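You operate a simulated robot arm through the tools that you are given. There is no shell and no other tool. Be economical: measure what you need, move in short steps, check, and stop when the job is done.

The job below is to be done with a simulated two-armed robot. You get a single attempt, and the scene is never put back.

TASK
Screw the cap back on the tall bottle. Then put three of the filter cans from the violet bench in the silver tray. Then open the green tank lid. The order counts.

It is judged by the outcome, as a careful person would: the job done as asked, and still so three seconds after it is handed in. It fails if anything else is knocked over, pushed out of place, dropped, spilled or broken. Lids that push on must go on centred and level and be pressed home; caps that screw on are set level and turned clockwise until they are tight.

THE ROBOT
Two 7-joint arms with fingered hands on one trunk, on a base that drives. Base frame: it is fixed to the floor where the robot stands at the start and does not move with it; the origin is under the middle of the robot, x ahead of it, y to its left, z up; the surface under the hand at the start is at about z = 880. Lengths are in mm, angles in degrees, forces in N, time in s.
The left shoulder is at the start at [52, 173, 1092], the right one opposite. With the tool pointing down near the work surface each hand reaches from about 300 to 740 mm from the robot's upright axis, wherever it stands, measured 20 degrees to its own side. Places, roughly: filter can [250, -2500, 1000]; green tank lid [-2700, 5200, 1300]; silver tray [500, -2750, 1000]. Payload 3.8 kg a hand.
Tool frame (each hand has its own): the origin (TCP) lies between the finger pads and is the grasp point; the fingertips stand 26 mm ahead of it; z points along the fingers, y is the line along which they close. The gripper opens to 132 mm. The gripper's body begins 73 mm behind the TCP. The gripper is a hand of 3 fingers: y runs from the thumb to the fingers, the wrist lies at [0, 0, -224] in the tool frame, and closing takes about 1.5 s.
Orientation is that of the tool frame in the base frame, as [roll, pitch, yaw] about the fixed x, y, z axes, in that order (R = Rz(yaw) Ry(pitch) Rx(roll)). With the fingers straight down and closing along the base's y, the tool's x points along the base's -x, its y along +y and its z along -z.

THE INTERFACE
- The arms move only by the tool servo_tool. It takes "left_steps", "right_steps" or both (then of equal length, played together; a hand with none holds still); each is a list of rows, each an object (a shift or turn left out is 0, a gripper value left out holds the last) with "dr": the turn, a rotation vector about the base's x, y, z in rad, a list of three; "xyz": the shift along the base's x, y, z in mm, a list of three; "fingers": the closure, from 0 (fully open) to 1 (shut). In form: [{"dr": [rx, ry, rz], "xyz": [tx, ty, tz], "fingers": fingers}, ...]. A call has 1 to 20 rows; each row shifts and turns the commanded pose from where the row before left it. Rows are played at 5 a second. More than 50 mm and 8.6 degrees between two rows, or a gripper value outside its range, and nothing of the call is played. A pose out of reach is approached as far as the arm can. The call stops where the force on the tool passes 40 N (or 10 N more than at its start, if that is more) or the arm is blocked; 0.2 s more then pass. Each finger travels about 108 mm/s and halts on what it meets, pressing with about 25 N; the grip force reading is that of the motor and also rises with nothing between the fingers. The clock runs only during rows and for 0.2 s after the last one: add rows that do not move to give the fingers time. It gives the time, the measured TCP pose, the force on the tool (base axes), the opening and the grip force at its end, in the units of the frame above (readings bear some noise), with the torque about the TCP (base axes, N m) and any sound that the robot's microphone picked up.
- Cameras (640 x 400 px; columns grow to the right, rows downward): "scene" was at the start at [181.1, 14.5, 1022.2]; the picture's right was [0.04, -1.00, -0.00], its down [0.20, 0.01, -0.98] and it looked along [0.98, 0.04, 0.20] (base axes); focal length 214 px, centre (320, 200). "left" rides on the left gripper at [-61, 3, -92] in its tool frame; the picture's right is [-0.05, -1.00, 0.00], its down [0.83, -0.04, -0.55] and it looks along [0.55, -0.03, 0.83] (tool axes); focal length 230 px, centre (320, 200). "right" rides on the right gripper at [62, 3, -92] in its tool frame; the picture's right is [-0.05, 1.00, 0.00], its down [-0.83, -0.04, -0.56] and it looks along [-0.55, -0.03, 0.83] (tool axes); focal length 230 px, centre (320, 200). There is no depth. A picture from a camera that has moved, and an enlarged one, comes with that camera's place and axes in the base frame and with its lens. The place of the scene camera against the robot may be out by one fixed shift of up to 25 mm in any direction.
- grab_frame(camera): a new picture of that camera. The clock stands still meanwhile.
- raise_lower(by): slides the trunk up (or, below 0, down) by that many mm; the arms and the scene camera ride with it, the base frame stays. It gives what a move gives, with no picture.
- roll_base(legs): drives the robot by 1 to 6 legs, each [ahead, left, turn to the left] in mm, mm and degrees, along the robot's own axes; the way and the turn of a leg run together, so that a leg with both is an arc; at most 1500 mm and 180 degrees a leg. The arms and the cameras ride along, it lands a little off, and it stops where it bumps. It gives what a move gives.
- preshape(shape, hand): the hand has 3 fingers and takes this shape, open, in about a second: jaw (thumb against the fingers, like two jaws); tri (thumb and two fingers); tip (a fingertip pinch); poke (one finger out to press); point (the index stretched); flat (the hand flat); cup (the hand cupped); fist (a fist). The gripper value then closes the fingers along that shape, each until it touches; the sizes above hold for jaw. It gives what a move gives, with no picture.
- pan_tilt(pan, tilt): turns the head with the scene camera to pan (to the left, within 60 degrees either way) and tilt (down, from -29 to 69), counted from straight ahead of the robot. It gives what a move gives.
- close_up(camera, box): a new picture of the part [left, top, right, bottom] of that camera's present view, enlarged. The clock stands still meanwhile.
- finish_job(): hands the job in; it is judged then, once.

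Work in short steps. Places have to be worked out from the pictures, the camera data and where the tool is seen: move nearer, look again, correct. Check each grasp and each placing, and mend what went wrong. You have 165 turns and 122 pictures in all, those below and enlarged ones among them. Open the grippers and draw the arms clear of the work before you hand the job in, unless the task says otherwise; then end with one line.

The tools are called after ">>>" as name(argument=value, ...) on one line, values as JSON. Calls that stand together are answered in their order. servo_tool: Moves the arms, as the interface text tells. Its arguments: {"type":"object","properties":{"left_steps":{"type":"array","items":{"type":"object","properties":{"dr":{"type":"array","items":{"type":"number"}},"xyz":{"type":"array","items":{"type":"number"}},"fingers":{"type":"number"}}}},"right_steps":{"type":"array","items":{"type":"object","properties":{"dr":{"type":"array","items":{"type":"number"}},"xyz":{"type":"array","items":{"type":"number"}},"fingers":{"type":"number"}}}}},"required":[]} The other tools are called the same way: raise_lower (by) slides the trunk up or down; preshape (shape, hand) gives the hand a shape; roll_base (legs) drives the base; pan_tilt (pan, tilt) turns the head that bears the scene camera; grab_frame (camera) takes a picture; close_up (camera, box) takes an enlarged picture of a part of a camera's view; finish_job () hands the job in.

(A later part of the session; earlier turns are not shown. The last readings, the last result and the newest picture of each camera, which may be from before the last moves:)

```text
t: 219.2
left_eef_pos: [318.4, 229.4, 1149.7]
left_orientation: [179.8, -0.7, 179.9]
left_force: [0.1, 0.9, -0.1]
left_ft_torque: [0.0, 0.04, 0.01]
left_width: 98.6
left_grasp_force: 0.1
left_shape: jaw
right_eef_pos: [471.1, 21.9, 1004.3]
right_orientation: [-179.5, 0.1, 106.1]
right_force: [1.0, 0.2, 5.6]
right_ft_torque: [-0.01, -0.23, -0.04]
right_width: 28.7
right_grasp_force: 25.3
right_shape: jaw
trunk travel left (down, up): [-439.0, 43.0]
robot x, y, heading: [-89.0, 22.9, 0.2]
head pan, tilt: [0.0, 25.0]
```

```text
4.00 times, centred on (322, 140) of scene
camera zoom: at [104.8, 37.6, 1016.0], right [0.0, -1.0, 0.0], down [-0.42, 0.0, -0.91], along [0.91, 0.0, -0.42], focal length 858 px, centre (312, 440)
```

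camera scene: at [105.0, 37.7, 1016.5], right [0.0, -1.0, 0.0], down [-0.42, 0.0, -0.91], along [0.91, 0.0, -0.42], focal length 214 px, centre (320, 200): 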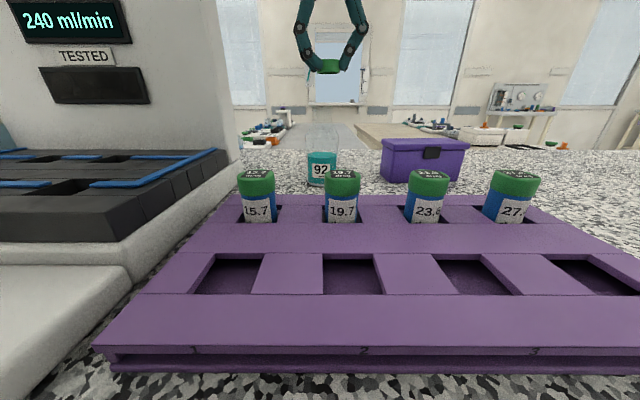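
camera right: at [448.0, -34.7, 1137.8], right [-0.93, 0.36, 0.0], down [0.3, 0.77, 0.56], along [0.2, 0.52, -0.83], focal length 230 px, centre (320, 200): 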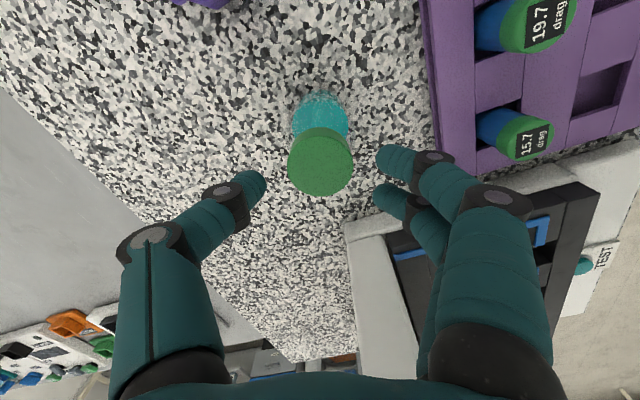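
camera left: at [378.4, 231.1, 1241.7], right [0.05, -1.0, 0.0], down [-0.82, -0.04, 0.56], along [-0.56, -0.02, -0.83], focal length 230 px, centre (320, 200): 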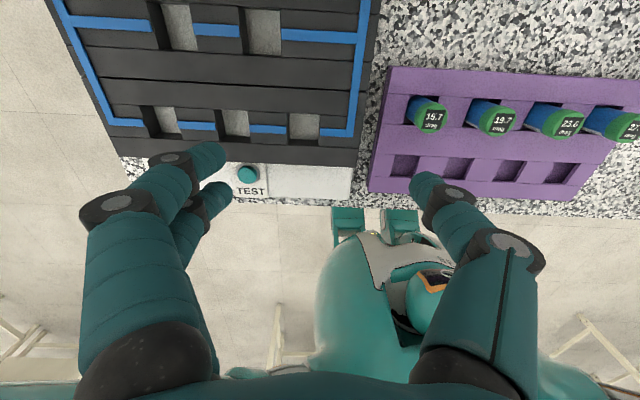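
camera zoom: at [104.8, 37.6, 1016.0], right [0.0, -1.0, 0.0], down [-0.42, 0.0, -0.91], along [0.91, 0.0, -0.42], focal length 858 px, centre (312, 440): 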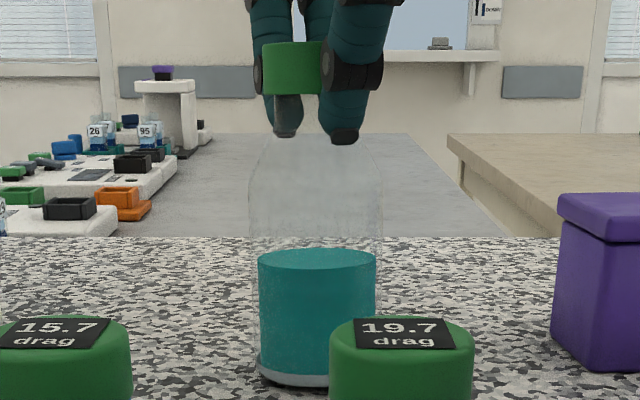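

The hand slipped down past the cap onto the neck while the bottle spun. Open gently and look at the cap.

>>> servo_tool(right_steps=[{"fingers": 0.8}, {"fingers": 0.65}, {"fingers": 0.5}, {}, {}, {}])

>>> servo_tool(right_steps=[{"xyz": [0, 0, 15]}, {"xyz": [0, 0, 25]}, {"xyz": [0, 0, 30]}, {}])

>>> close_up(camera="scene", box=[272, 90, 372, 190])

```text
t: 220.6
left_eef_pos: [317.6, 228.9, 1150.6]
left_orientation: [179.8, -0.6, 179.9]
left_force: [-0.1, 1.1, 0.3]
left_ft_torque: [0.02, -0.01, -0.01]
left_width: 98.8
left_grasp_force: 0.1
left_shape: jaw
right_eef_pos: [470.8, 21.5, 1009.2]
right_orientation: [-179.9, 0.0, 106.4]
right_force: [-0.4, -0.2, -0.4]
right_ft_torque: [0.0, -0.01, -0.03]
right_width: 65.2
right_grasp_force: 0.0
right_shape: jaw
trunk travel left (down, up): [-439.0, 43.0]
robot x, y, heading: [-88.3, 24.6, 0.2]
head pan, tilt: [0.0, 25.0]
```

```text
t: 221.6
left_eef_pos: [317.7, 229.3, 1150.6]
left_orientation: [179.8, -0.6, 179.9]
left_force: [-0.3, 0.4, -0.2]
left_ft_torque: [0.02, -0.04, 0.01]
left_width: 98.7
left_grasp_force: 0.1
left_shape: jaw
right_eef_pos: [469.5, 21.0, 1078.6]
right_orientation: [-179.8, 0.0, 106.4]
right_force: [-0.5, 0.1, -0.9]
right_ft_torque: [0.01, -0.01, -0.01]
right_width: 65.5
right_grasp_force: 0.1
right_shape: jaw
trunk travel left (down, up): [-439.0, 43.0]
robot x, y, heading: [-92.3, 27.1, 0.1]
head pan, tilt: [0.0, 25.0]
```

```text
4.00 times, centred on (322, 140) of scene
camera zoom: at [104.8, 37.7, 1016.5], right [0.0, -1.0, 0.0], down [-0.42, 0.0, -0.91], along [0.91, 0.0, -0.42], focal length 858 px, centre (312, 440)
```

zoom: 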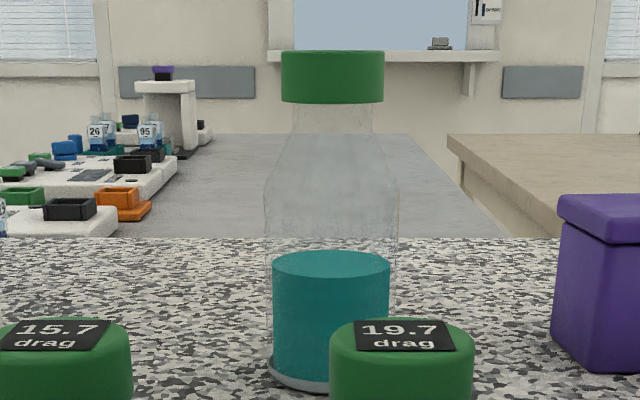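

The cap is level and lower than before; the bottle is upright. Turn the hand back for another proper stroke with a higher grip.

>>> servo_tool(right_steps=[{"dr": [0, 0, 0.149]}, {"dr": [0, 0, 0.149]}, {"dr": [0, 0, 0.149]}, {"dr": [0, 0, 0.149]}, {"dr": [0, 0, 0.149]}, {"dr": [0, 0, 0.149]}, {"dr": [0, 0, 0.149]}, {"dr": [0, 0, 0.149]}, {"dr": [0, 0, 0.149]}, {"dr": [0, 0, 0.149]}, {"dr": [0, 0, 0.149]}, {"dr": [0, 0, 0.149]}, {"dr": [0, 0, 0.149]}, {"dr": [0, 0, 0.149]}, {"dr": [0, 0, 0.149]}, {"dr": [0, 0, 0.149]}, {"xyz": [0, 0, -15]}, {"xyz": [0, 0, -10]}, {}])

>>> grab_frame(camera="right")

```text
t: 225.6
left_eef_pos: [316.9, 229.5, 1149.9]
left_orientation: [179.8, -0.6, 179.9]
left_force: [0.2, -0.6, -0.6]
left_ft_torque: [-0.01, 0.0, 0.0]
left_width: 98.6
left_grasp_force: 0.0
left_shape: jaw
right_eef_pos: [470.3, 21.6, 1053.3]
right_orientation: [-179.9, 0.1, -117.0]
right_force: [0.1, -0.3, -0.4]
right_ft_torque: [-0.02, -0.01, 0.01]
right_width: 65.7
right_grasp_force: 0.1
right_shape: jaw
trunk travel left (down, up): [-439.0, 43.0]
robot x, y, heading: [-92.1, 24.4, 0.4]
head pan, tilt: [0.0, 25.0]
```

```text
32 pictures are left
camera right: at [438.6, -30.1, 1146.6], right [-0.87, 0.5, 0.0], down [0.41, 0.72, 0.56], along [0.28, 0.48, -0.83], focal length 230 px, centre (320, 200)
```

right: 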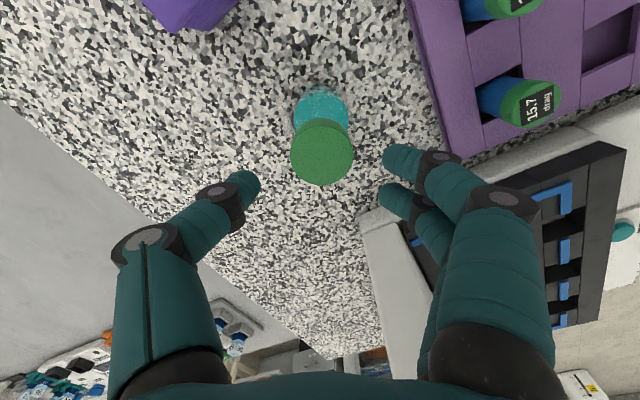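

Cap centre (466.6, 20.2). Shift, lower to 1020, grip; press moderately and turn 80°.

>>> servo_tool(right_steps=[{"xyz": [-3.7, -1.4, -16]}, {"xyz": [0, 0, -17]}, {"fingers": 0.7}, {"fingers": 1}, {}, {}, {}, {}, {}])

>>> servo_tool(right_steps=[{"xyz": [0, 0, -1.5]}, {"xyz": [0, 0, -1.5]}, {"dr": [0, 0, -0.149]}, {"dr": [0, 0, -0.149]}, {"dr": [0, 0, -0.149]}, {"dr": [0, 0, -0.149]}, {"dr": [0, 0, -0.149]}, {"dr": [0, 0, -0.149]}])

>>> servo_tool(right_steps=[{"dr": [0, 0, -0.149]}, {"dr": [0, 0, -0.149]}, {"dr": [0, 0, -0.149]}, {"dr": [0, 0, -0.149]}, {"dr": [0, 0, -0.149]}, {"dr": [0, 0, -0.149]}])

>>> close_up(camera="scene", box=[272, 90, 372, 190])

```text
t: 227.6
left_eef_pos: [317.8, 230.1, 1149.3]
left_orientation: [179.8, -0.6, 179.9]
left_force: [0.8, 0.9, 0.0]
left_ft_torque: [0.0, -0.01, 0.01]
left_width: 98.6
left_grasp_force: 0.2
left_shape: jaw
right_eef_pos: [465.6, 19.4, 1020.4]
right_orientation: [-179.9, 0.0, -117.0]
right_force: [0.4, 0.3, -1.5]
right_ft_torque: [-0.02, -0.02, -0.02]
right_width: 31.9
right_grasp_force: 25.2
right_shape: jaw
trunk travel left (down, up): [-439.0, 43.0]
robot x, y, heading: [-89.3, 24.3, 0.4]
head pan, tilt: [0.0, 25.0]
```

```text
t: 229.4
left_eef_pos: [317.9, 230.8, 1149.5]
left_orientation: [179.9, -0.6, 180.0]
left_force: [-0.8, 0.1, 1.7]
left_ft_torque: [0.0, -0.05, -0.01]
left_width: 98.5
left_grasp_force: 0.1
left_shape: jaw
right_eef_pos: [465.5, 20.4, 1018.2]
right_orientation: [-179.9, 0.1, -168.4]
right_force: [-0.7, 0.4, 9.7]
right_ft_torque: [0.11, 0.04, 0.14]
right_width: 32.2
right_grasp_force: 24.9
right_shape: jaw
trunk travel left (down, up): [-439.0, 43.0]
robot x, y, heading: [-93.9, 25.7, 0.1]
head pan, tilt: [0.0, 25.0]
```

```text
t: 230.8
left_eef_pos: [317.5, 230.5, 1150.1]
left_orientation: [179.8, -0.6, 179.9]
left_force: [0.5, -0.9, -0.4]
left_ft_torque: [0.0, -0.01, 0.0]
left_width: 98.7
left_grasp_force: 0.0
left_shape: jaw
right_eef_pos: [465.7, 19.7, 1018.2]
right_orientation: [-179.9, 0.1, 140.3]
right_force: [0.0, -0.7, 9.3]
right_ft_torque: [0.08, -0.01, 0.12]
right_width: 32.1
right_grasp_force: 24.8
right_shape: jaw
trunk travel left (down, up): [-439.0, 43.0]
robot x, y, heading: [-93.7, 26.9, 0.3]
head pan, tilt: [0.0, 25.0]
```

```text
4.00 times, centred on (322, 140) of scene
camera zoom: at [104.1, 37.7, 1016.8], right [0.0, -1.0, 0.0], down [-0.42, 0.0, -0.91], along [0.91, 0.0, -0.42], focal length 858 px, centre (312, 440)
```

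zoom: 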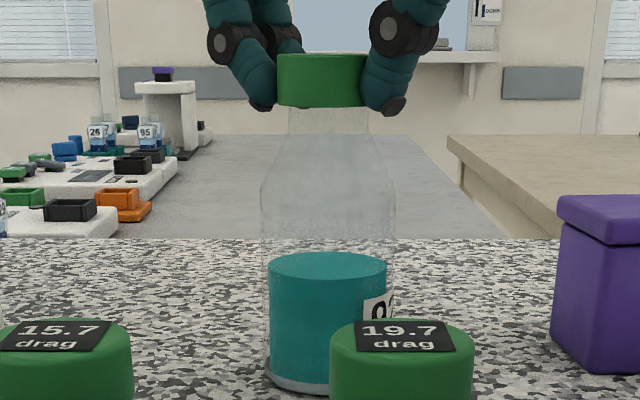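

Now a steady reaction torque of ~0.13 N·m shows and the bottle spins: the cap has reached its stop. Press harder and turn a bit more to tighten it.

>>> servo_tool(right_steps=[{"xyz": [0, 0, -1.5]}, {"xyz": [0, 0, -1.2]}, {"dr": [0, 0, -0.12]}, {"dr": [0, 0, -0.12]}, {"dr": [0, 0, -0.12]}, {"dr": [0, 0, -0.12]}])

>>> close_up(camera="scene", box=[272, 90, 372, 190])

```text
t: 232.2
left_eef_pos: [315.1, 230.7, 1151.8]
left_orientation: [179.8, -0.5, 180.0]
left_force: [0.5, -0.4, 0.0]
left_ft_torque: [-0.03, -0.03, 0.02]
left_width: 98.9
left_grasp_force: 0.0
left_shape: jaw
right_eef_pos: [464.5, 21.1, 1018.0]
right_orientation: [-179.9, 0.0, 112.9]
right_force: [-0.6, 1.1, 22.8]
right_ft_torque: [0.07, -0.01, 0.29]
right_width: 32.6
right_grasp_force: 25.1
right_shape: jaw
trunk travel left (down, up): [-439.0, 43.0]
robot x, y, heading: [-91.7, 28.6, 0.2]
head pan, tilt: [0.0, 25.0]
```

```text
4.00 times, centred on (322, 140) of scene
camera zoom: at [103.3, 37.8, 1017.1], right [0.0, -1.0, 0.0], down [-0.42, 0.0, -0.91], along [0.91, 0.0, -0.42], focal length 858 px, centre (312, 440)
```

zoom: 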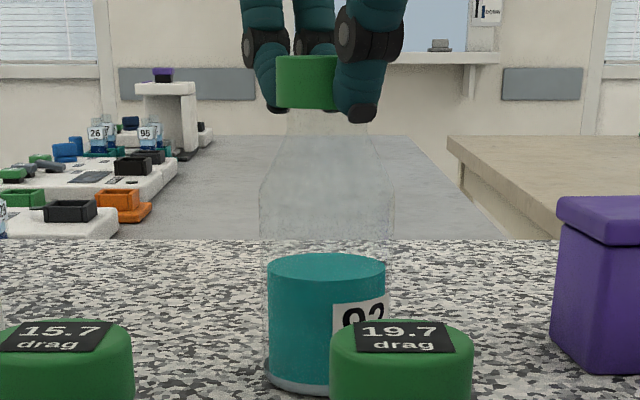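

Torque reached 0.29 N·m and the cap turns no further relative to the bottle. One last firmer press-turn for tightness.

>>> servo_tool(right_steps=[{"xyz": [0, 0, -1.2]}, {"dr": [0, 0, -0.12]}, {"dr": [0, 0, -0.12]}, {"dr": [0, 0, -0.1]}])

```text
t: 233.2
left_eef_pos: [314.7, 229.8, 1152.1]
left_orientation: [179.8, -0.5, 179.8]
left_force: [-0.2, -0.5, -0.4]
left_ft_torque: [-0.01, 0.02, 0.0]
left_width: 98.7
left_grasp_force: 0.0
left_shape: jaw
right_eef_pos: [464.2, 20.3, 1016.3]
right_orientation: [179.7, -0.1, 93.4]
right_force: [-0.1, -0.1, 29.2]
right_ft_torque: [0.06, -0.03, 0.37]
right_width: 33.5
right_grasp_force: 24.8
right_shape: jaw
trunk travel left (down, up): [-439.0, 43.0]
robot x, y, heading: [-90.7, 23.4, 0.4]
head pan, tilt: [0.0, 25.0]
```

0.37 N·m at 29 N – tight. Ease off, release, rise and check.

>>> servo_tool(right_steps=[{"xyz": [0, 0, 2]}, {"xyz": [0, 0, 1.5]}, {"fingers": 0.7}, {"fingers": 0.5}, {}, {}, {"xyz": [0, 0, 20]}, {"xyz": [0, 0, 35]}, {"xyz": [0, 0, 40]}, {"xyz": [0, 0, 40], "dr": [0, 0, 0.14]}, {"dr": [0, 0, 0.14]}, {"dr": [0, 0, 0.14]}, {"dr": [0, 0, 0.14]}, {"dr": [0, 0, 0.14]}, {"dr": [0, 0, 0.14]}, {"dr": [0, 0, 0.14]}, {"dr": [0, 0, 0.14]}, {"dr": [0, 0, 0.14]}, {"dr": [0, 0, 0.14]}, {"dr": [0, 0, 0.11]}])

>>> close_up(camera="scene", box=[260, 90, 380, 190])

```text
t: 237.4
left_eef_pos: [317.1, 230.7, 1150.9]
left_orientation: [179.9, -0.6, 179.9]
left_force: [-0.3, 0.0, 0.5]
left_ft_torque: [0.0, 0.0, -0.01]
left_width: 98.8
left_grasp_force: 0.1
left_shape: jaw
right_eef_pos: [466.4, 18.9, 1152.0]
right_orientation: [-179.9, 0.0, -179.8]
right_force: [-0.5, 0.5, -0.2]
right_ft_torque: [0.02, -0.01, 0.0]
right_width: 65.6
right_grasp_force: 0.0
right_shape: jaw
trunk travel left (down, up): [-439.0, 43.0]
robot x, y, heading: [-88.8, 23.9, 0.2]
head pan, tilt: [0.0, 25.0]
```

```text
4.00 times, centred on (320, 140) of scene
camera zoom: at [104.6, 37.7, 1016.6], right [0.0, -1.0, 0.0], down [-0.42, 0.0, -0.91], along [0.91, 0.0, -0.42], focal length 858 px, centre (320, 440)
```

zoom: 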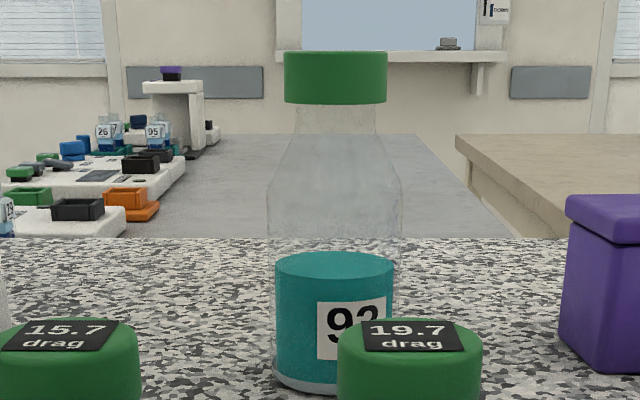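

Bottle capped, level and upright. Retract the right hand and drive to the violet bench.

>>> servo_tool(right_steps=[{"xyz": [-30, -30, 15]}, {"xyz": [-30, -30, 15]}, {"xyz": [-30, -30, 15]}, {"xyz": [-35, -30, 10]}, {"xyz": [-35, -25, 5]}, {}])

>>> roll_base(legs=[[-380, 0, 0], [0, 0, -90], [1450, 0, 0], [0, 780, 0]])

>>> pan_tilt(pan=0, tilt=25)

>>> grab_frame(camera="scene")

```text
t: 238.8
left_eef_pos: [318.2, 231.0, 1150.0]
left_orientation: [179.8, -0.6, 179.8]
left_force: [0.5, -0.6, -0.6]
left_ft_torque: [-0.01, 0.01, 0.02]
left_width: 98.6
left_grasp_force: 0.0
left_shape: jaw
right_eef_pos: [307.3, -124.7, 1213.1]
right_orientation: [-179.8, -0.1, -180.0]
right_force: [-0.5, -0.4, 0.4]
right_ft_torque: [-0.01, 0.02, -0.02]
right_width: 65.2
right_grasp_force: 0.0
right_shape: jaw
trunk travel left (down, up): [-439.0, 43.0]
robot x, y, heading: [-89.3, 22.9, 0.4]
head pan, tilt: [0.0, 25.0]
```

```text
t: 258.7
left_eef_pos: [487.6, -1831.8, 1149.6]
left_orientation: [179.7, -0.6, 88.7]
left_force: [1.0, -0.7, -0.6]
left_ft_torque: [0.0, 0.02, 0.03]
left_width: 98.8
left_grasp_force: 0.0
left_shape: jaw
right_eef_pos: [133.6, -1815.7, 1212.1]
right_orientation: [-180.0, 0.0, 88.9]
right_force: [-0.6, 0.0, -0.3]
right_ft_torque: [0.01, -0.02, -0.02]
right_width: 65.4
right_grasp_force: 0.0
right_shape: jaw
trunk travel left (down, up): [-439.0, 43.0]
robot x, y, heading: [290.3, -1418.9, -90.9]
head pan, tilt: [0.0, 25.0]
```

```text
t: 259.3
left_eef_pos: [486.9, -1831.1, 1150.0]
left_orientation: [179.7, -0.6, 88.8]
left_force: [-0.3, -0.1, 0.5]
left_ft_torque: [0.0, -0.03, 0.02]
left_width: 98.5
left_grasp_force: 0.1
left_shape: jaw
right_eef_pos: [133.5, -1815.6, 1212.0]
right_orientation: [-179.9, 0.0, 89.0]
right_force: [-0.4, 0.6, 0.0]
right_ft_torque: [0.03, 0.01, 0.0]
right_width: 65.2
right_grasp_force: 0.0
right_shape: jaw
trunk travel left (down, up): [-439.0, 43.0]
robot x, y, heading: [287.4, -1418.6, -91.0]
head pan, tilt: [0.0, 25.0]
```

```text
28 pictures are left
camera scene: at [287.0, -1603.6, 1016.6], right [-1.0, 0.02, 0.0], down [0.01, 0.42, -0.91], along [-0.01, -0.91, -0.42], focal length 214 px, centre (320, 200)
```

scene: 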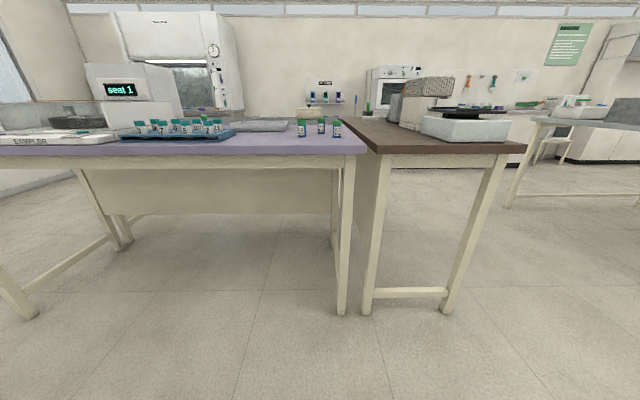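

Approach the bench: ahead ~630, correcting heading.

>>> roll_base(legs=[[0, 40, 1], [630, 0, 0]])

>>> pan_tilt(pan=0, tilt=30)

>>> grab_frame(camera="scene")

```text
t: 263.5
left_eef_pos: [539.8, -2461.1, 1150.7]
left_orientation: [179.8, -0.6, 90.2]
left_force: [0.2, -0.1, 0.0]
left_ft_torque: [0.01, -0.01, -0.03]
left_width: 98.7
left_grasp_force: 0.0
left_shape: jaw
right_eef_pos: [185.5, -2452.4, 1211.5]
right_orientation: [-179.9, 0.0, 90.2]
right_force: [0.3, 0.0, 0.0]
right_ft_torque: [0.0, 0.01, -0.04]
right_width: 65.5
right_grasp_force: 0.0
right_shape: jaw
trunk travel left (down, up): [-439.0, 43.0]
robot x, y, heading: [332.6, -2053.9, -89.8]
head pan, tilt: [0.0, 25.0]
```

```text
t: 264.2
left_eef_pos: [540.0, -2460.8, 1148.9]
left_orientation: [179.9, -0.6, 90.0]
left_force: [0.0, 0.6, -0.6]
left_ft_torque: [-0.01, -0.01, 0.0]
left_width: 98.3
left_grasp_force: 0.0
left_shape: jaw
right_eef_pos: [185.6, -2452.7, 1212.6]
right_orientation: [-180.0, 0.0, 90.4]
right_force: [0.1, 0.1, 0.1]
right_ft_torque: [0.02, 0.01, 0.0]
right_width: 65.4
right_grasp_force: 0.0
right_shape: jaw
trunk travel left (down, up): [-439.0, 43.0]
robot x, y, heading: [332.1, -2051.0, -89.5]
head pan, tilt: [0.0, 30.0]
```

```text
27 pictures are left
camera scene: at [334.5, -2235.4, 1008.7], right [-1.0, -0.01, 0.0], down [0.0, 0.5, -0.87], along [0.01, -0.87, -0.5], focal length 214 px, centre (320, 200)
```

scene: 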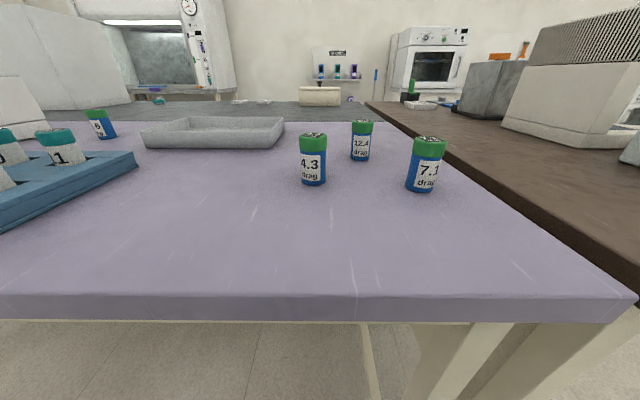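

Cans: 4.3 at ~(337, -2503), 12.4 at ~(262, -2600), 7.1 at ~(202, -2488); tray x 422–680, y −2655…−2830. Move the left hand above can 4.3.

>>> servo_tool(left_steps=[{"xyz": [-40, -8, -18]}, {"xyz": [-40, -8, -18]}, {"xyz": [-40, -8, -18]}, {"xyz": [-40, -8, -18]}, {"xyz": [-43, -10, -18]}, {"xyz": [0, 0, -25]}, {}, {}])

>>> grab_frame(camera="left")

```text
t: 266.0
left_eef_pos: [339.1, -2503.9, 1034.1]
left_orientation: [179.8, -0.5, 90.1]
left_force: [-0.7, 0.6, -0.2]
left_ft_torque: [0.02, -0.02, 0.0]
left_width: 98.8
left_grasp_force: 0.1
left_shape: jaw
right_eef_pos: [185.8, -2452.8, 1212.8]
right_orientation: [-179.9, 0.1, 90.2]
right_force: [0.6, 0.0, -0.3]
right_ft_torque: [0.03, 0.02, -0.01]
right_width: 65.3
right_grasp_force: 0.0
right_shape: jaw
trunk travel left (down, up): [-439.0, 43.0]
robot x, y, heading: [333.5, -2050.3, -89.6]
head pan, tilt: [0.0, 30.0]
```

```text
26 pictures are left
camera left: at [339.6, -2567.4, 1126.5], right [-1.0, -0.05, 0.0], down [-0.05, 0.82, 0.56], along [-0.03, 0.56, -0.83], focal length 230 px, centre (320, 200)
```

left: 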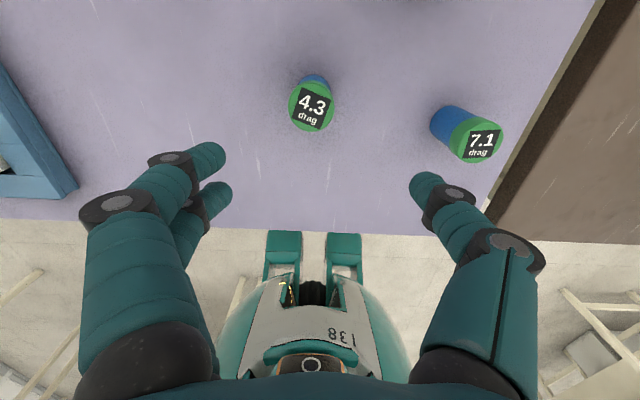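

Hand view puts can 4.3 at (344, -2528). Shift and lower, then check once near.

>>> servo_tool(left_steps=[{"xyz": [5, -24, 0]}, {"xyz": [0, 0, -30]}, {"xyz": [0, 0, -30]}, {}, {}])

>>> grab_frame(camera="left")

```text
t: 267.2
left_eef_pos: [341.9, -2528.1, 974.4]
left_orientation: [179.8, -0.6, 90.2]
left_force: [-0.4, -0.3, 0.3]
left_ft_torque: [0.01, -0.04, -0.02]
left_width: 98.9
left_grasp_force: 0.2
left_shape: jaw
right_eef_pos: [185.2, -2452.8, 1212.4]
right_orientation: [-179.8, 0.0, 90.2]
right_force: [0.1, 0.6, -0.2]
right_ft_torque: [-0.03, -0.02, 0.02]
right_width: 65.4
right_grasp_force: 0.1
right_shape: jaw
trunk travel left (down, up): [-439.0, 43.0]
robot x, y, heading: [332.1, -2053.0, -89.6]
head pan, tilt: [0.0, 30.0]
```

```text
25 pictures are left
camera left: at [344.5, -2591.5, 1066.0], right [-1.0, -0.05, 0.0], down [-0.05, 0.82, 0.56], along [-0.03, 0.56, -0.83], focal length 230 px, centre (320, 200)
```

left: 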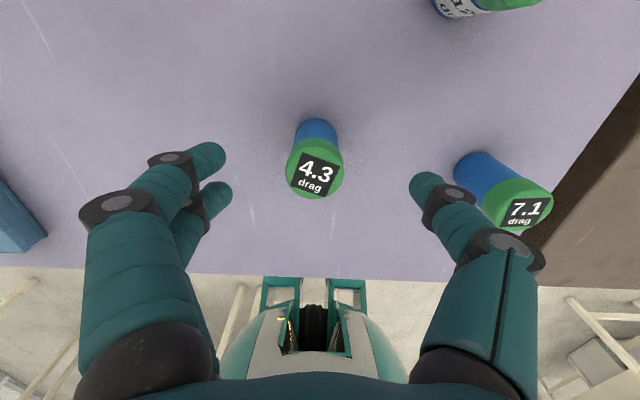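

Can at (343, -2529), top z 946. Lower to grip height, close, and lift.

>>> servo_tool(left_steps=[{"xyz": [1, -0.5, -25]}, {"xyz": [0, 0, -25]}, {}, {"fingers": 0.6}, {"fingers": 1}, {}, {}, {}, {}, {}, {}])

>>> servo_tool(left_steps=[{"xyz": [0, 0, 15]}, {"xyz": [0, 0, 35]}, {"xyz": [0, 0, 35]}, {}])

>>> grab_frame(camera="left")

```text
t: 269.6
left_eef_pos: [344.4, -2526.2, 926.1]
left_orientation: [179.8, -0.6, 90.1]
left_force: [0.2, 0.1, 0.3]
left_ft_torque: [-0.02, 0.01, 0.02]
left_width: 26.1
left_grasp_force: 25.0
left_shape: jaw
right_eef_pos: [184.8, -2451.9, 1213.5]
right_orientation: [-179.9, 0.1, 90.3]
right_force: [0.7, -0.1, 0.1]
right_ft_torque: [0.0, 0.0, 0.02]
right_width: 65.7
right_grasp_force: 0.0
right_shape: jaw
trunk travel left (down, up): [-439.0, 43.0]
robot x, y, heading: [332.5, -2050.9, -89.4]
head pan, tilt: [0.0, 30.0]
```

```text
t: 270.6
left_eef_pos: [345.2, -2527.4, 1010.6]
left_orientation: [179.8, -0.6, 90.1]
left_force: [-1.1, 0.2, 0.3]
left_ft_torque: [-0.02, -0.01, 0.01]
left_width: 26.1
left_grasp_force: 25.2
left_shape: jaw
right_eef_pos: [185.8, -2453.3, 1212.1]
right_orientation: [-179.8, 0.0, 90.1]
right_force: [0.5, 1.0, 0.2]
right_ft_torque: [-0.02, -0.03, -0.03]
right_width: 65.6
right_grasp_force: 0.0
right_shape: jaw
trunk travel left (down, up): [-439.0, 43.0]
robot x, y, heading: [333.0, -2052.3, -89.5]
head pan, tilt: [0.0, 30.0]
```

```text
24 pictures are left
camera left: at [347.8, -2591.0, 1102.2], right [-1.0, -0.05, 0.0], down [-0.05, 0.82, 0.56], along [-0.03, 0.56, -0.83], focal length 230 px, centre (320, 200)
```

left: 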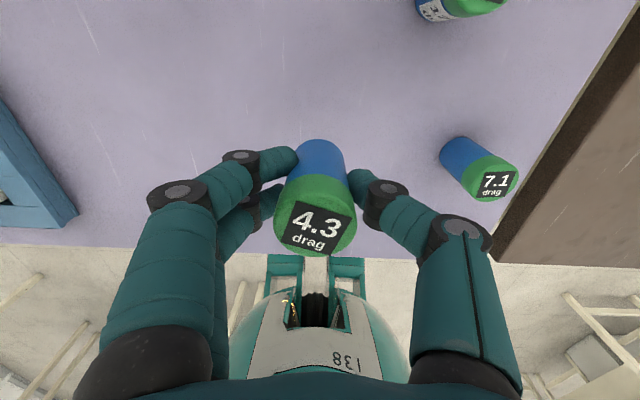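

Can held. Nudge the base 50 mm closer for reach, then move over the tray.

>>> roll_base(legs=[[50, 0, 0]])

>>> servo_tool(left_steps=[{"xyz": [40, -10, 3]}, {"xyz": [40, -20, 0]}, {"xyz": [40, -22, 0]}, {"xyz": [40, -22, 0]}, {"xyz": [40, -22, 0]}, {"xyz": [30, -22, 0]}, {"xyz": [20, -20, 0]}, {}, {}])

>>> grab_frame(camera="left")

>>> grab_frame(camera="scene")

```text
t: 271.5
left_eef_pos: [345.6, -2576.8, 1010.3]
left_orientation: [179.8, -0.6, 89.9]
left_force: [0.0, -0.5, -0.9]
left_ft_torque: [0.0, 0.01, 0.0]
left_width: 26.5
left_grasp_force: 24.6
left_shape: jaw
right_eef_pos: [185.8, -2503.5, 1213.1]
right_orientation: [-180.0, 0.0, 90.2]
right_force: [1.1, -1.3, 0.6]
right_ft_torque: [0.04, -0.01, -0.01]
right_width: 65.3
right_grasp_force: 0.0
right_shape: jaw
trunk travel left (down, up): [-439.0, 43.0]
robot x, y, heading: [331.3, -2103.2, -89.7]
head pan, tilt: [0.0, 30.0]
```

```text
t: 273.5
left_eef_pos: [595.7, -2713.4, 1011.5]
left_orientation: [179.8, -0.5, 90.0]
left_force: [-0.5, 0.9, 0.2]
left_ft_torque: [0.0, -0.01, 0.01]
left_width: 26.0
left_grasp_force: 24.9
left_shape: jaw
right_eef_pos: [185.9, -2502.4, 1212.7]
right_orientation: [-179.9, 0.0, 90.2]
right_force: [-0.4, 0.0, 0.1]
right_ft_torque: [-0.01, 0.0, 0.03]
right_width: 65.2
right_grasp_force: 0.1
right_shape: jaw
trunk travel left (down, up): [-439.0, 43.0]
robot x, y, heading: [334.2, -2101.2, -89.7]
head pan, tilt: [0.0, 30.0]
```

```text
23 pictures are left
camera left: at [597.6, -2778.4, 1103.6], right [-1.0, -0.05, 0.0], down [-0.04, 0.82, 0.56], along [-0.03, 0.56, -0.83], focal length 230 px, centre (320, 200)
```

left: 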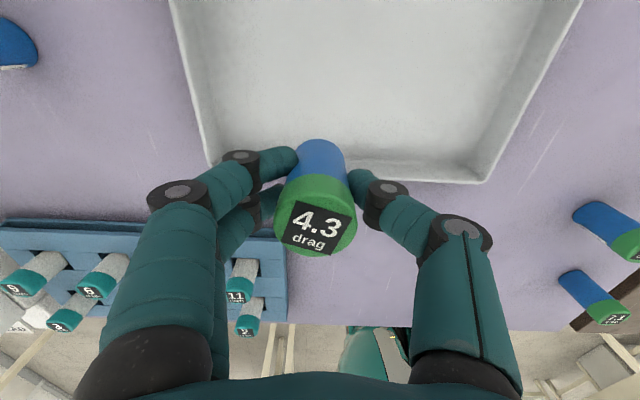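

```text
22 pictures are left
camera scene: at [334.8, -2286.0, 1008.6], right [-1.0, -0.01, 0.0], down [0.0, 0.5, -0.87], along [0.01, -0.87, -0.5], focal length 214 px, centre (320, 200)
```

scene: 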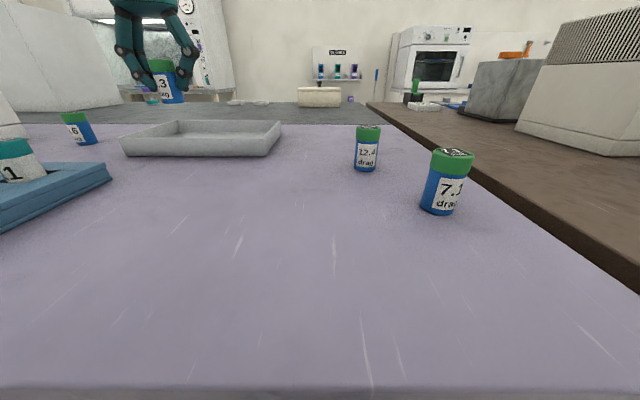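

Tray spans x 426–696 with front rim at y≈-2678. Place the first can at (615, -2745): shift and descend until contact.

>>> servo_tool(left_steps=[{"xyz": [18, -32, 0]}, {"xyz": [0, 0, -30]}, {"xyz": [0, 0, -30]}, {"xyz": [0, 0, -8]}, {"xyz": [0, 0, -2]}, {"xyz": [0, 0, -2]}, {}])

```text
t: 275.1
left_eef_pos: [614.0, -2746.9, 940.6]
left_orientation: [179.8, -0.7, 90.0]
left_force: [0.0, 0.0, -0.7]
left_ft_torque: [-0.02, 0.03, -0.03]
left_width: 26.0
left_grasp_force: 24.9
left_shape: jaw
right_eef_pos: [185.5, -2502.7, 1213.2]
right_orientation: [-179.9, 0.0, 90.2]
right_force: [-0.6, -0.5, 1.1]
right_ft_torque: [0.02, -0.02, 0.04]
right_width: 65.2
right_grasp_force: 0.0
right_shape: jaw
trunk travel left (down, up): [-439.0, 43.0]
robot x, y, heading: [331.9, -2103.8, -89.6]
head pan, tilt: [0.0, 30.0]
```

>>> servo_tool(left_steps=[{"xyz": [0, 0, -2]}, {"xyz": [0, 0, -2]}, {"xyz": [0, 0, -1.5]}, {"xyz": [0, 0, -1]}, {}])

```text
t: 276.3
left_eef_pos: [613.7, -2747.2, 935.1]
left_orientation: [179.8, -0.6, 90.0]
left_force: [0.3, 0.0, -1.0]
left_ft_torque: [-0.02, 0.0, 0.0]
left_width: 26.2
left_grasp_force: 25.3
left_shape: jaw
right_eef_pos: [185.6, -2503.7, 1212.0]
right_orientation: [-179.9, 0.0, 90.4]
right_force: [-0.4, 0.1, 0.0]
right_ft_torque: [-0.02, 0.0, -0.04]
right_width: 65.4
right_grasp_force: 0.1
right_shape: jaw
trunk travel left (down, up): [-439.0, 43.0]
robot x, y, heading: [338.7, -2104.4, -89.3]
head pan, tilt: [0.0, 30.0]
```

No contact yet; continue down slowly.

>>> servo_tool(left_steps=[{"xyz": [0, 0, -1]}, {"xyz": [0, 0, -1]}, {"xyz": [0, 0, -1]}, {"xyz": [0, 0, -1]}, {}])

```text
t: 277.5
left_eef_pos: [614.6, -2748.7, 930.5]
left_orientation: [179.8, -0.6, 90.1]
left_force: [-0.4, -0.5, -1.2]
left_ft_torque: [0.03, -0.04, 0.03]
left_width: 26.2
left_grasp_force: 25.3
left_shape: jaw
right_eef_pos: [185.5, -2502.7, 1211.8]
right_orientation: [-179.9, 0.0, 90.2]
right_force: [0.0, 0.4, 0.0]
right_ft_torque: [0.0, 0.01, -0.02]
right_width: 65.2
right_grasp_force: 0.0
right_shape: jaw
trunk travel left (down, up): [-439.0, 43.0]
robot x, y, heading: [332.5, -2105.9, -89.5]
head pan, tilt: [0.0, 30.0]
```

>>> servo_tool(left_steps=[{"xyz": [0, 0, -1]}, {"xyz": [0, 0, -1]}, {"xyz": [0, 0, -1]}, {}])

```text
t: 278.5
left_eef_pos: [613.5, -2747.3, 928.8]
left_orientation: [179.8, -0.5, 90.0]
left_force: [0.2, 0.3, 7.1]
left_ft_torque: [-0.04, -0.01, 0.03]
left_width: 26.4
left_grasp_force: 24.8
left_shape: jaw
right_eef_pos: [185.3, -2502.8, 1212.5]
right_orientation: [-179.8, 0.1, 90.2]
right_force: [0.6, -0.5, 0.6]
right_ft_torque: [0.01, 0.01, -0.01]
right_width: 65.2
right_grasp_force: 0.0
right_shape: jaw
trunk travel left (down, up): [-439.0, 43.0]
robot x, y, heading: [332.6, -2102.0, -89.5]
head pan, tilt: [0.0, 30.0]
```

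Contact at 7 N. Release (partial opening), rise and go over to can 12.4.

>>> servo_tool(left_steps=[{"xyz": [0, 0, 0.7], "fingers": 0.8}, {"fingers": 0.65}, {"fingers": 0.55}, {}, {}, {"xyz": [0, 0, 30]}, {"xyz": [0, 0, 40]}, {"xyz": [-10, 5, 35]}, {"xyz": [-45, 15, 0]}, {"xyz": [-45, 15, 0]}, {"xyz": [-45, 15, 0]}, {"xyz": [-45, 15, 0]}, {"xyz": [-45, 15, 0]}, {"xyz": [-45, 15, 0]}, {"xyz": [-40, 15, 0]}, {"xyz": [-20, 10, 0], "fingers": 0.35}, {}, {}])

>>> grab_frame(camera="left")

>>> grab_frame(camera="scene")

```text
t: 282.3
left_eef_pos: [275.4, -2626.7, 1033.7]
left_orientation: [179.7, -0.6, 90.0]
left_force: [0.9, 0.3, 0.0]
left_ft_torque: [0.02, 0.03, 0.01]
left_width: 85.2
left_grasp_force: 0.1
left_shape: jaw
right_eef_pos: [184.8, -2503.0, 1212.5]
right_orientation: [-179.9, 0.0, 90.2]
right_force: [0.0, 0.0, 0.8]
right_ft_torque: [0.0, 0.01, -0.03]
right_width: 65.5
right_grasp_force: 0.0
right_shape: jaw
trunk travel left (down, up): [-439.0, 43.0]
robot x, y, heading: [335.0, -2104.0, -89.9]
head pan, tilt: [0.0, 30.0]
```

```text
21 pictures are left
camera left: at [276.5, -2691.8, 1126.8], right [-1.0, -0.05, 0.0], down [-0.05, 0.82, 0.56], along [-0.03, 0.56, -0.83], focal length 230 px, centre (320, 200)
```

left: 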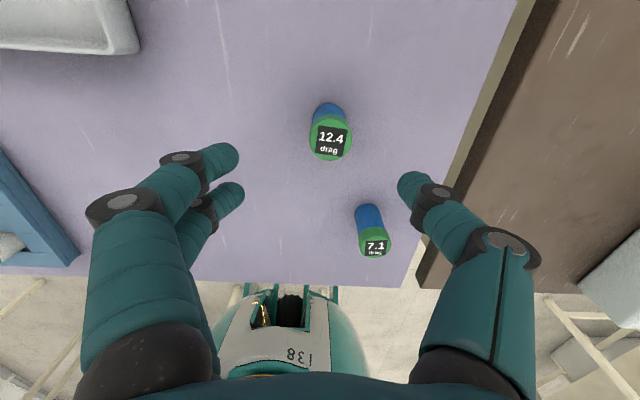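

```text
20 pictures are left
camera scene: at [334.7, -2285.9, 1008.7], right [-1.0, -0.01, 0.0], down [0.0, 0.5, -0.87], along [0.01, -0.87, -0.5], focal length 214 px, centre (320, 200)
```

scene: 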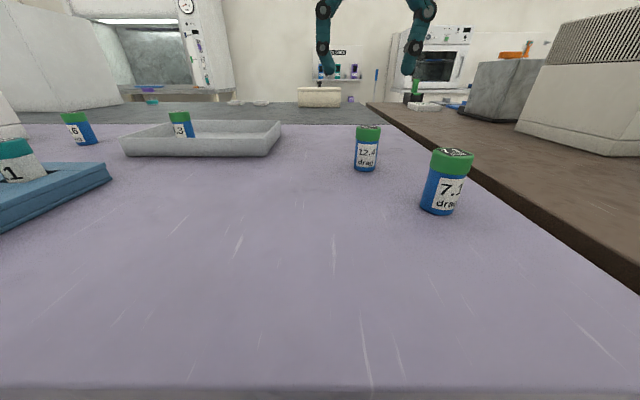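

First can stands in the tray. Can 12.4 is at (264.5, -2628). Align, lower, grip and lift.

>>> servo_tool(left_steps=[{"xyz": [-11, -1.5, 0]}, {"xyz": [0, 0, -40]}, {"xyz": [0, 0, -40]}, {"xyz": [0, 0, -28]}, {}, {"fingers": 0.6}, {"fingers": 1}, {}, {}, {}, {}, {}, {}])

>>> servo_tool(left_steps=[{"xyz": [0, 0, 15]}, {"xyz": [0, 0, 35]}, {"xyz": [0, 0, 35]}, {"xyz": [45, -12, 0]}, {"xyz": [45, -12, 0]}, {"xyz": [45, -15, 0]}, {"xyz": [45, -15, 0]}, {"xyz": [45, -18, 0]}, {"xyz": [40, -20, 0]}, {"xyz": [20, -25, 0]}, {}, {}])

>>> grab_frame(camera="left")

```text
t: 285.1
left_eef_pos: [260.8, -2628.5, 925.4]
left_orientation: [179.8, -0.6, 89.9]
left_force: [-0.1, 0.5, 1.1]
left_ft_torque: [0.02, 0.0, 0.02]
left_width: 25.9
left_grasp_force: 24.8
left_shape: jaw
right_eef_pos: [185.7, -2502.3, 1212.9]
right_orientation: [-179.9, 0.0, 90.1]
right_force: [0.4, -0.3, -0.4]
right_ft_torque: [0.02, -0.01, -0.02]
right_width: 65.5
right_grasp_force: 0.0
right_shape: jaw
trunk travel left (down, up): [-439.0, 43.0]
robot x, y, heading: [333.9, -2098.4, -89.3]
head pan, tilt: [0.0, 30.0]
```

```text
t: 287.7
left_eef_pos: [547.1, -2746.9, 1012.0]
left_orientation: [179.8, -0.6, 90.0]
left_force: [0.2, 0.1, -0.1]
left_ft_torque: [0.0, 0.0, 0.03]
left_width: 25.9
left_grasp_force: 24.4
left_shape: jaw
right_eef_pos: [185.4, -2501.7, 1212.2]
right_orientation: [-180.0, 0.0, 90.1]
right_force: [0.2, -0.6, 0.8]
right_ft_torque: [-0.02, 0.02, -0.02]
right_width: 65.7
right_grasp_force: 0.0
right_shape: jaw
trunk travel left (down, up): [-439.0, 43.0]
robot x, y, heading: [338.1, -2100.7, -89.5]
head pan, tilt: [0.0, 30.0]
```

```text
19 pictures are left
camera left: at [548.9, -2810.2, 1103.2], right [-1.0, -0.05, 0.0], down [-0.05, 0.82, 0.56], along [-0.03, 0.56, -0.83], focal length 230 px, centre (320, 200)
```

left: 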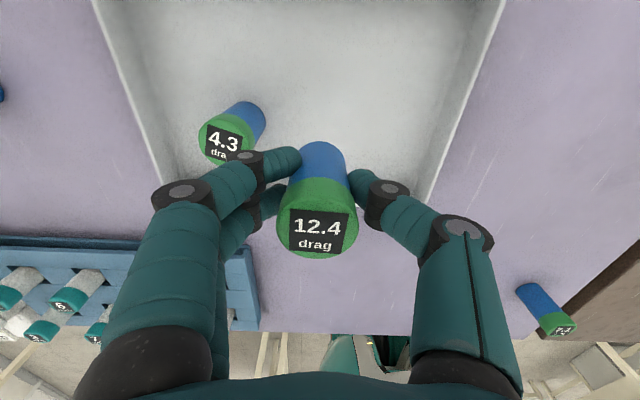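

To keep knuckles clear of the first can, place this one at (505, -2790). Move there and descend.

>>> servo_tool(left_steps=[{"xyz": [-22, -22, 0]}, {"xyz": [-20, -21, 0]}, {"xyz": [0, 0, -30]}, {"xyz": [0, 0, -30]}, {"xyz": [0, 0, -12]}, {"xyz": [0, 0, -5]}, {}])

>>> servo_tool(left_steps=[{"xyz": [0, 0, -1.5]}, {"xyz": [0, 0, -1.5]}, {"xyz": [0, 0, -1]}, {"xyz": [0, 0, -1]}, {"xyz": [0, 0, -1]}, {}])

```text
t: 289.3
left_eef_pos: [507.1, -2776.1, 932.6]
left_orientation: [179.8, -0.6, 89.9]
left_force: [0.8, 0.9, -0.7]
left_ft_torque: [0.02, -0.03, -0.04]
left_width: 25.9
left_grasp_force: 25.6
left_shape: jaw
left hand out of reach, approached as far as the arm can: row 2
right_eef_pos: [186.5, -2501.9, 1211.5]
right_orientation: [-179.9, 0.0, 90.2]
right_force: [-0.1, 0.2, 0.3]
right_ft_torque: [0.01, 0.02, -0.04]
right_width: 65.2
right_grasp_force: 0.1
right_shape: jaw
trunk travel left (down, up): [-439.0, 43.0]
robot x, y, heading: [334.1, -2102.3, -89.8]
head pan, tilt: [0.0, 30.0]
```

```text
t: 290.7
left_eef_pos: [507.1, -2773.4, 928.4]
left_orientation: [179.8, -0.4, 90.1]
left_force: [0.3, -1.2, 12.5]
left_ft_torque: [0.04, -0.06, 0.02]
left_width: 26.2
left_grasp_force: 24.6
left_shape: jaw
right_eef_pos: [185.3, -2502.5, 1213.2]
right_orientation: [-179.9, 0.2, 90.2]
right_force: [0.8, -0.2, -1.4]
right_ft_torque: [-0.03, 0.01, 0.01]
right_width: 65.6
right_grasp_force: 0.1
right_shape: jaw
trunk travel left (down, up): [-439.0, 43.0]
robot x, y, heading: [336.9, -2104.3, -89.4]
head pan, tilt: [0.0, 30.0]
```

Second can set down at (507, -2774). Release, rise, and go to can 7.1 at (206, -2517).

>>> servo_tool(left_steps=[{"xyz": [0, 0, 1], "fingers": 0.8}, {"fingers": 0.65}, {"fingers": 0.55}, {}, {}, {"xyz": [0, 0, 30]}, {"xyz": [0, 5, 40]}, {"xyz": [-10, 20, 35]}, {"xyz": [-35, 33, 0]}, {"xyz": [-35, 33, 0]}, {"xyz": [-35, 33, 0]}, {"xyz": [-35, 33, 0]}, {"xyz": [-35, 33, 0]}, {"xyz": [-35, 33, 0]}, {"xyz": [-35, 30, 0]}, {"xyz": [-40, 5, 0], "fingers": 0.35}, {}, {}])

>>> grab_frame(camera="left")

>>> grab_frame(camera="scene")

```text
t: 293.9
left_eef_pos: [270.0, -2537.1, 1030.9]
left_orientation: [179.6, -0.9, 91.7]
left_force: [-0.1, -0.7, 0.1]
left_ft_torque: [0.02, 0.01, 0.0]
left_width: 59.1
left_grasp_force: 0.1
left_shape: jaw
right_eef_pos: [181.0, -2497.3, 1215.3]
right_orientation: [-179.1, -0.5, 90.8]
right_force: [-12.6, 4.8, -1.5]
right_ft_torque: [-0.15, -0.34, 0.09]
right_width: 61.1
right_grasp_force: 0.0
right_shape: jaw
trunk travel left (down, up): [-439.0, 43.0]
robot x, y, heading: [333.2, -2105.4, -89.7]
head pan, tilt: [0.0, 30.0]
stopped in row 15 (right hand): the force on the tool passed its limit at 64 N (the readings are from after the stop); the commanded pose is now the measured one
```

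```text
18 pictures are left
camera left: at [272.8, -2600.6, 1123.0], right [-1.0, -0.08, -0.01], down [-0.07, 0.82, 0.57], along [-0.04, 0.57, -0.82], focal length 230 px, centre (320, 200)
```

left: 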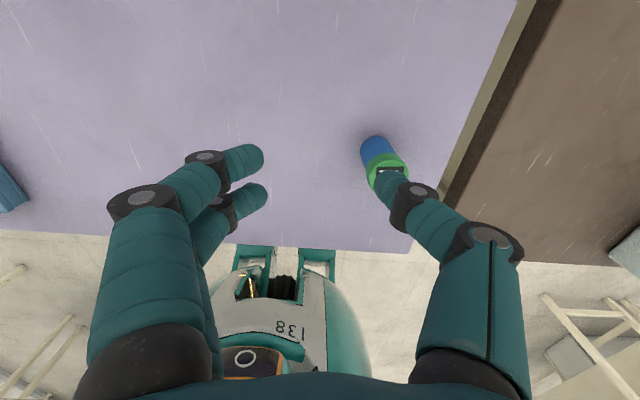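

```text
17 pictures are left
camera scene: at [334.5, -2285.7, 1008.7], right [-1.0, -0.01, 0.0], down [0.0, 0.5, -0.87], along [0.01, -0.87, -0.5], focal length 214 px, centre (320, 200)
```

scene: 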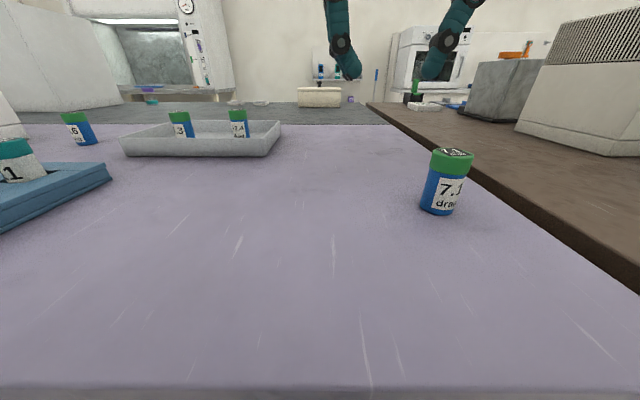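

The left hand bumped the right hand, no objects involved. Move the right hand back out of the way, then proceed.

>>> servo_tool(left_steps=[{"xyz": [20, 0, 0]}, {}, {}, {}, {}, {}], right_steps=[{"xyz": [-15, 15, 5]}, {"xyz": [-20, 30, 5]}, {"xyz": [-20, 35, 0]}, {"xyz": [-15, 35, 0]}, {"xyz": [-10, 15, 0]}, {}])

>>> servo_tool(left_steps=[{"xyz": [-30, 5, 0], "dr": [0, 0, -0.03], "fingers": 0.35}, {"xyz": [-30, 7, 0]}, {"xyz": [-24, 8, 0]}, {}, {}])

>>> grab_frame(camera="left")

```text
t: 295.3
left_eef_pos: [289.5, -2534.5, 1031.7]
left_orientation: [179.7, -0.9, 91.5]
left_force: [1.2, 0.5, 0.4]
left_ft_torque: [0.0, 0.0, -0.01]
left_width: 59.2
left_grasp_force: 0.1
left_shape: jaw
right_eef_pos: [104.6, -2368.3, 1225.5]
right_orientation: [-179.3, -0.5, 90.9]
right_force: [-0.1, -0.6, -1.1]
right_ft_torque: [-0.02, 0.01, -0.02]
right_width: 65.7
right_grasp_force: 0.0
right_shape: jaw
trunk travel left (down, up): [-439.0, 43.0]
robot x, y, heading: [334.9, -2101.3, -89.5]
head pan, tilt: [0.0, 30.0]
```

```text
t: 296.5
left_eef_pos: [203.4, -2515.0, 1031.6]
left_orientation: [179.8, -0.7, 89.8]
left_force: [-0.4, 1.4, 0.0]
left_ft_torque: [-0.03, 0.01, 0.01]
left_width: 85.3
left_grasp_force: 0.0
left_shape: jaw
right_eef_pos: [104.0, -2369.3, 1225.3]
right_orientation: [-179.3, -0.5, 91.0]
right_force: [0.8, -0.5, -0.1]
right_ft_torque: [0.0, -0.01, -0.01]
right_width: 65.7
right_grasp_force: 0.1
right_shape: jaw
trunk travel left (down, up): [-439.0, 43.0]
robot x, y, heading: [331.7, -2101.2, -89.5]
head pan, tilt: [0.0, 30.0]
```

```text
16 pictures are left
camera left: at [204.8, -2579.7, 1123.1], right [-1.0, -0.05, -0.01], down [-0.04, 0.82, 0.57], along [-0.02, 0.57, -0.82], focal length 230 px, centre (320, 200)
```

left: 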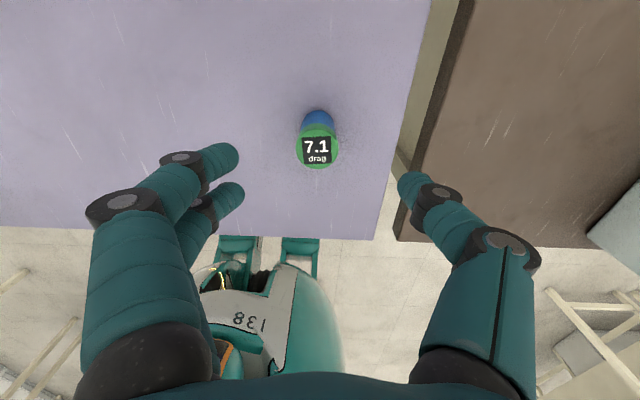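

Can 7.1 at (205, -2509). Align, lower, grip, lift and carry toward the tray's front.

>>> servo_tool(left_steps=[{"xyz": [2, 6, 0]}, {"xyz": [0, 0, -40]}, {"xyz": [0, 0, -40]}, {"xyz": [0, 0, -26]}, {}, {"fingers": 0.6}, {"fingers": 1}, {}, {}, {}, {}, {}, {}])

>>> servo_tool(left_steps=[{"xyz": [0, 0, 15]}, {"xyz": [0, 0, 35]}, {"xyz": [0, 0, 40]}, {"xyz": [38, -26, 0]}, {"xyz": [38, -26, 0]}, {"xyz": [38, -26, 0]}, {"xyz": [38, -26, 0]}, {"xyz": [38, -26, 0]}, {"xyz": [38, -26, 0]}, {"xyz": [38, -26, 0]}, {"xyz": [24, -17, 0]}, {}, {}])

>>> grab_frame(camera="left")

```text
t: 299.3
left_eef_pos: [206.1, -2509.8, 925.7]
left_orientation: [179.6, -0.9, 89.8]
left_force: [0.7, 0.2, -0.8]
left_ft_torque: [0.03, -0.02, 0.01]
left_width: 24.5
left_grasp_force: 25.1
left_shape: jaw
right_eef_pos: [103.8, -2369.9, 1225.0]
right_orientation: [-179.2, -0.6, 91.0]
right_force: [0.2, 0.2, 0.2]
right_ft_torque: [0.01, 0.0, -0.04]
right_width: 65.4
right_grasp_force: 0.1
right_shape: jaw
trunk travel left (down, up): [-439.0, 43.0]
robot x, y, heading: [333.8, -2101.1, -89.8]
head pan, tilt: [0.0, 30.0]
```

```text
t: 302.1
left_eef_pos: [496.5, -2707.9, 1015.2]
left_orientation: [179.7, -0.9, 89.9]
left_force: [0.9, 0.9, -0.9]
left_ft_torque: [0.02, 0.0, -0.04]
left_width: 24.6
left_grasp_force: 25.0
left_shape: jaw
right_eef_pos: [103.5, -2369.8, 1224.6]
right_orientation: [-179.4, -0.4, 90.9]
right_force: [0.8, -0.3, -0.6]
right_ft_torque: [0.0, 0.03, 0.02]
right_width: 65.4
right_grasp_force: 0.0
right_shape: jaw
trunk travel left (down, up): [-439.0, 43.0]
robot x, y, heading: [330.5, -2104.4, -89.7]
head pan, tilt: [0.0, 30.0]
```

```text
15 pictures are left
camera left: at [498.3, -2771.9, 1105.5], right [-1.0, -0.05, -0.01], down [-0.04, 0.82, 0.57], along [-0.02, 0.57, -0.82], focal length 230 px, centre (320, 200)
```

left: 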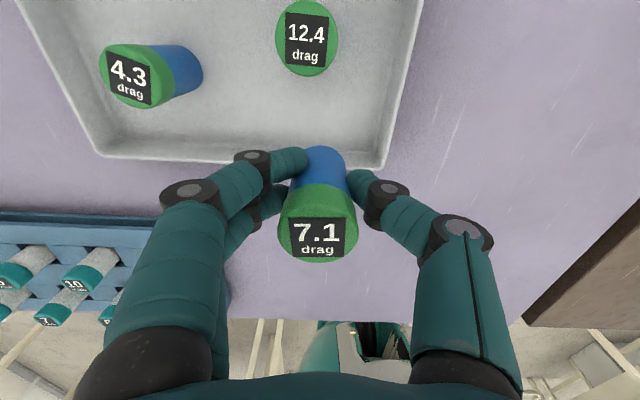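

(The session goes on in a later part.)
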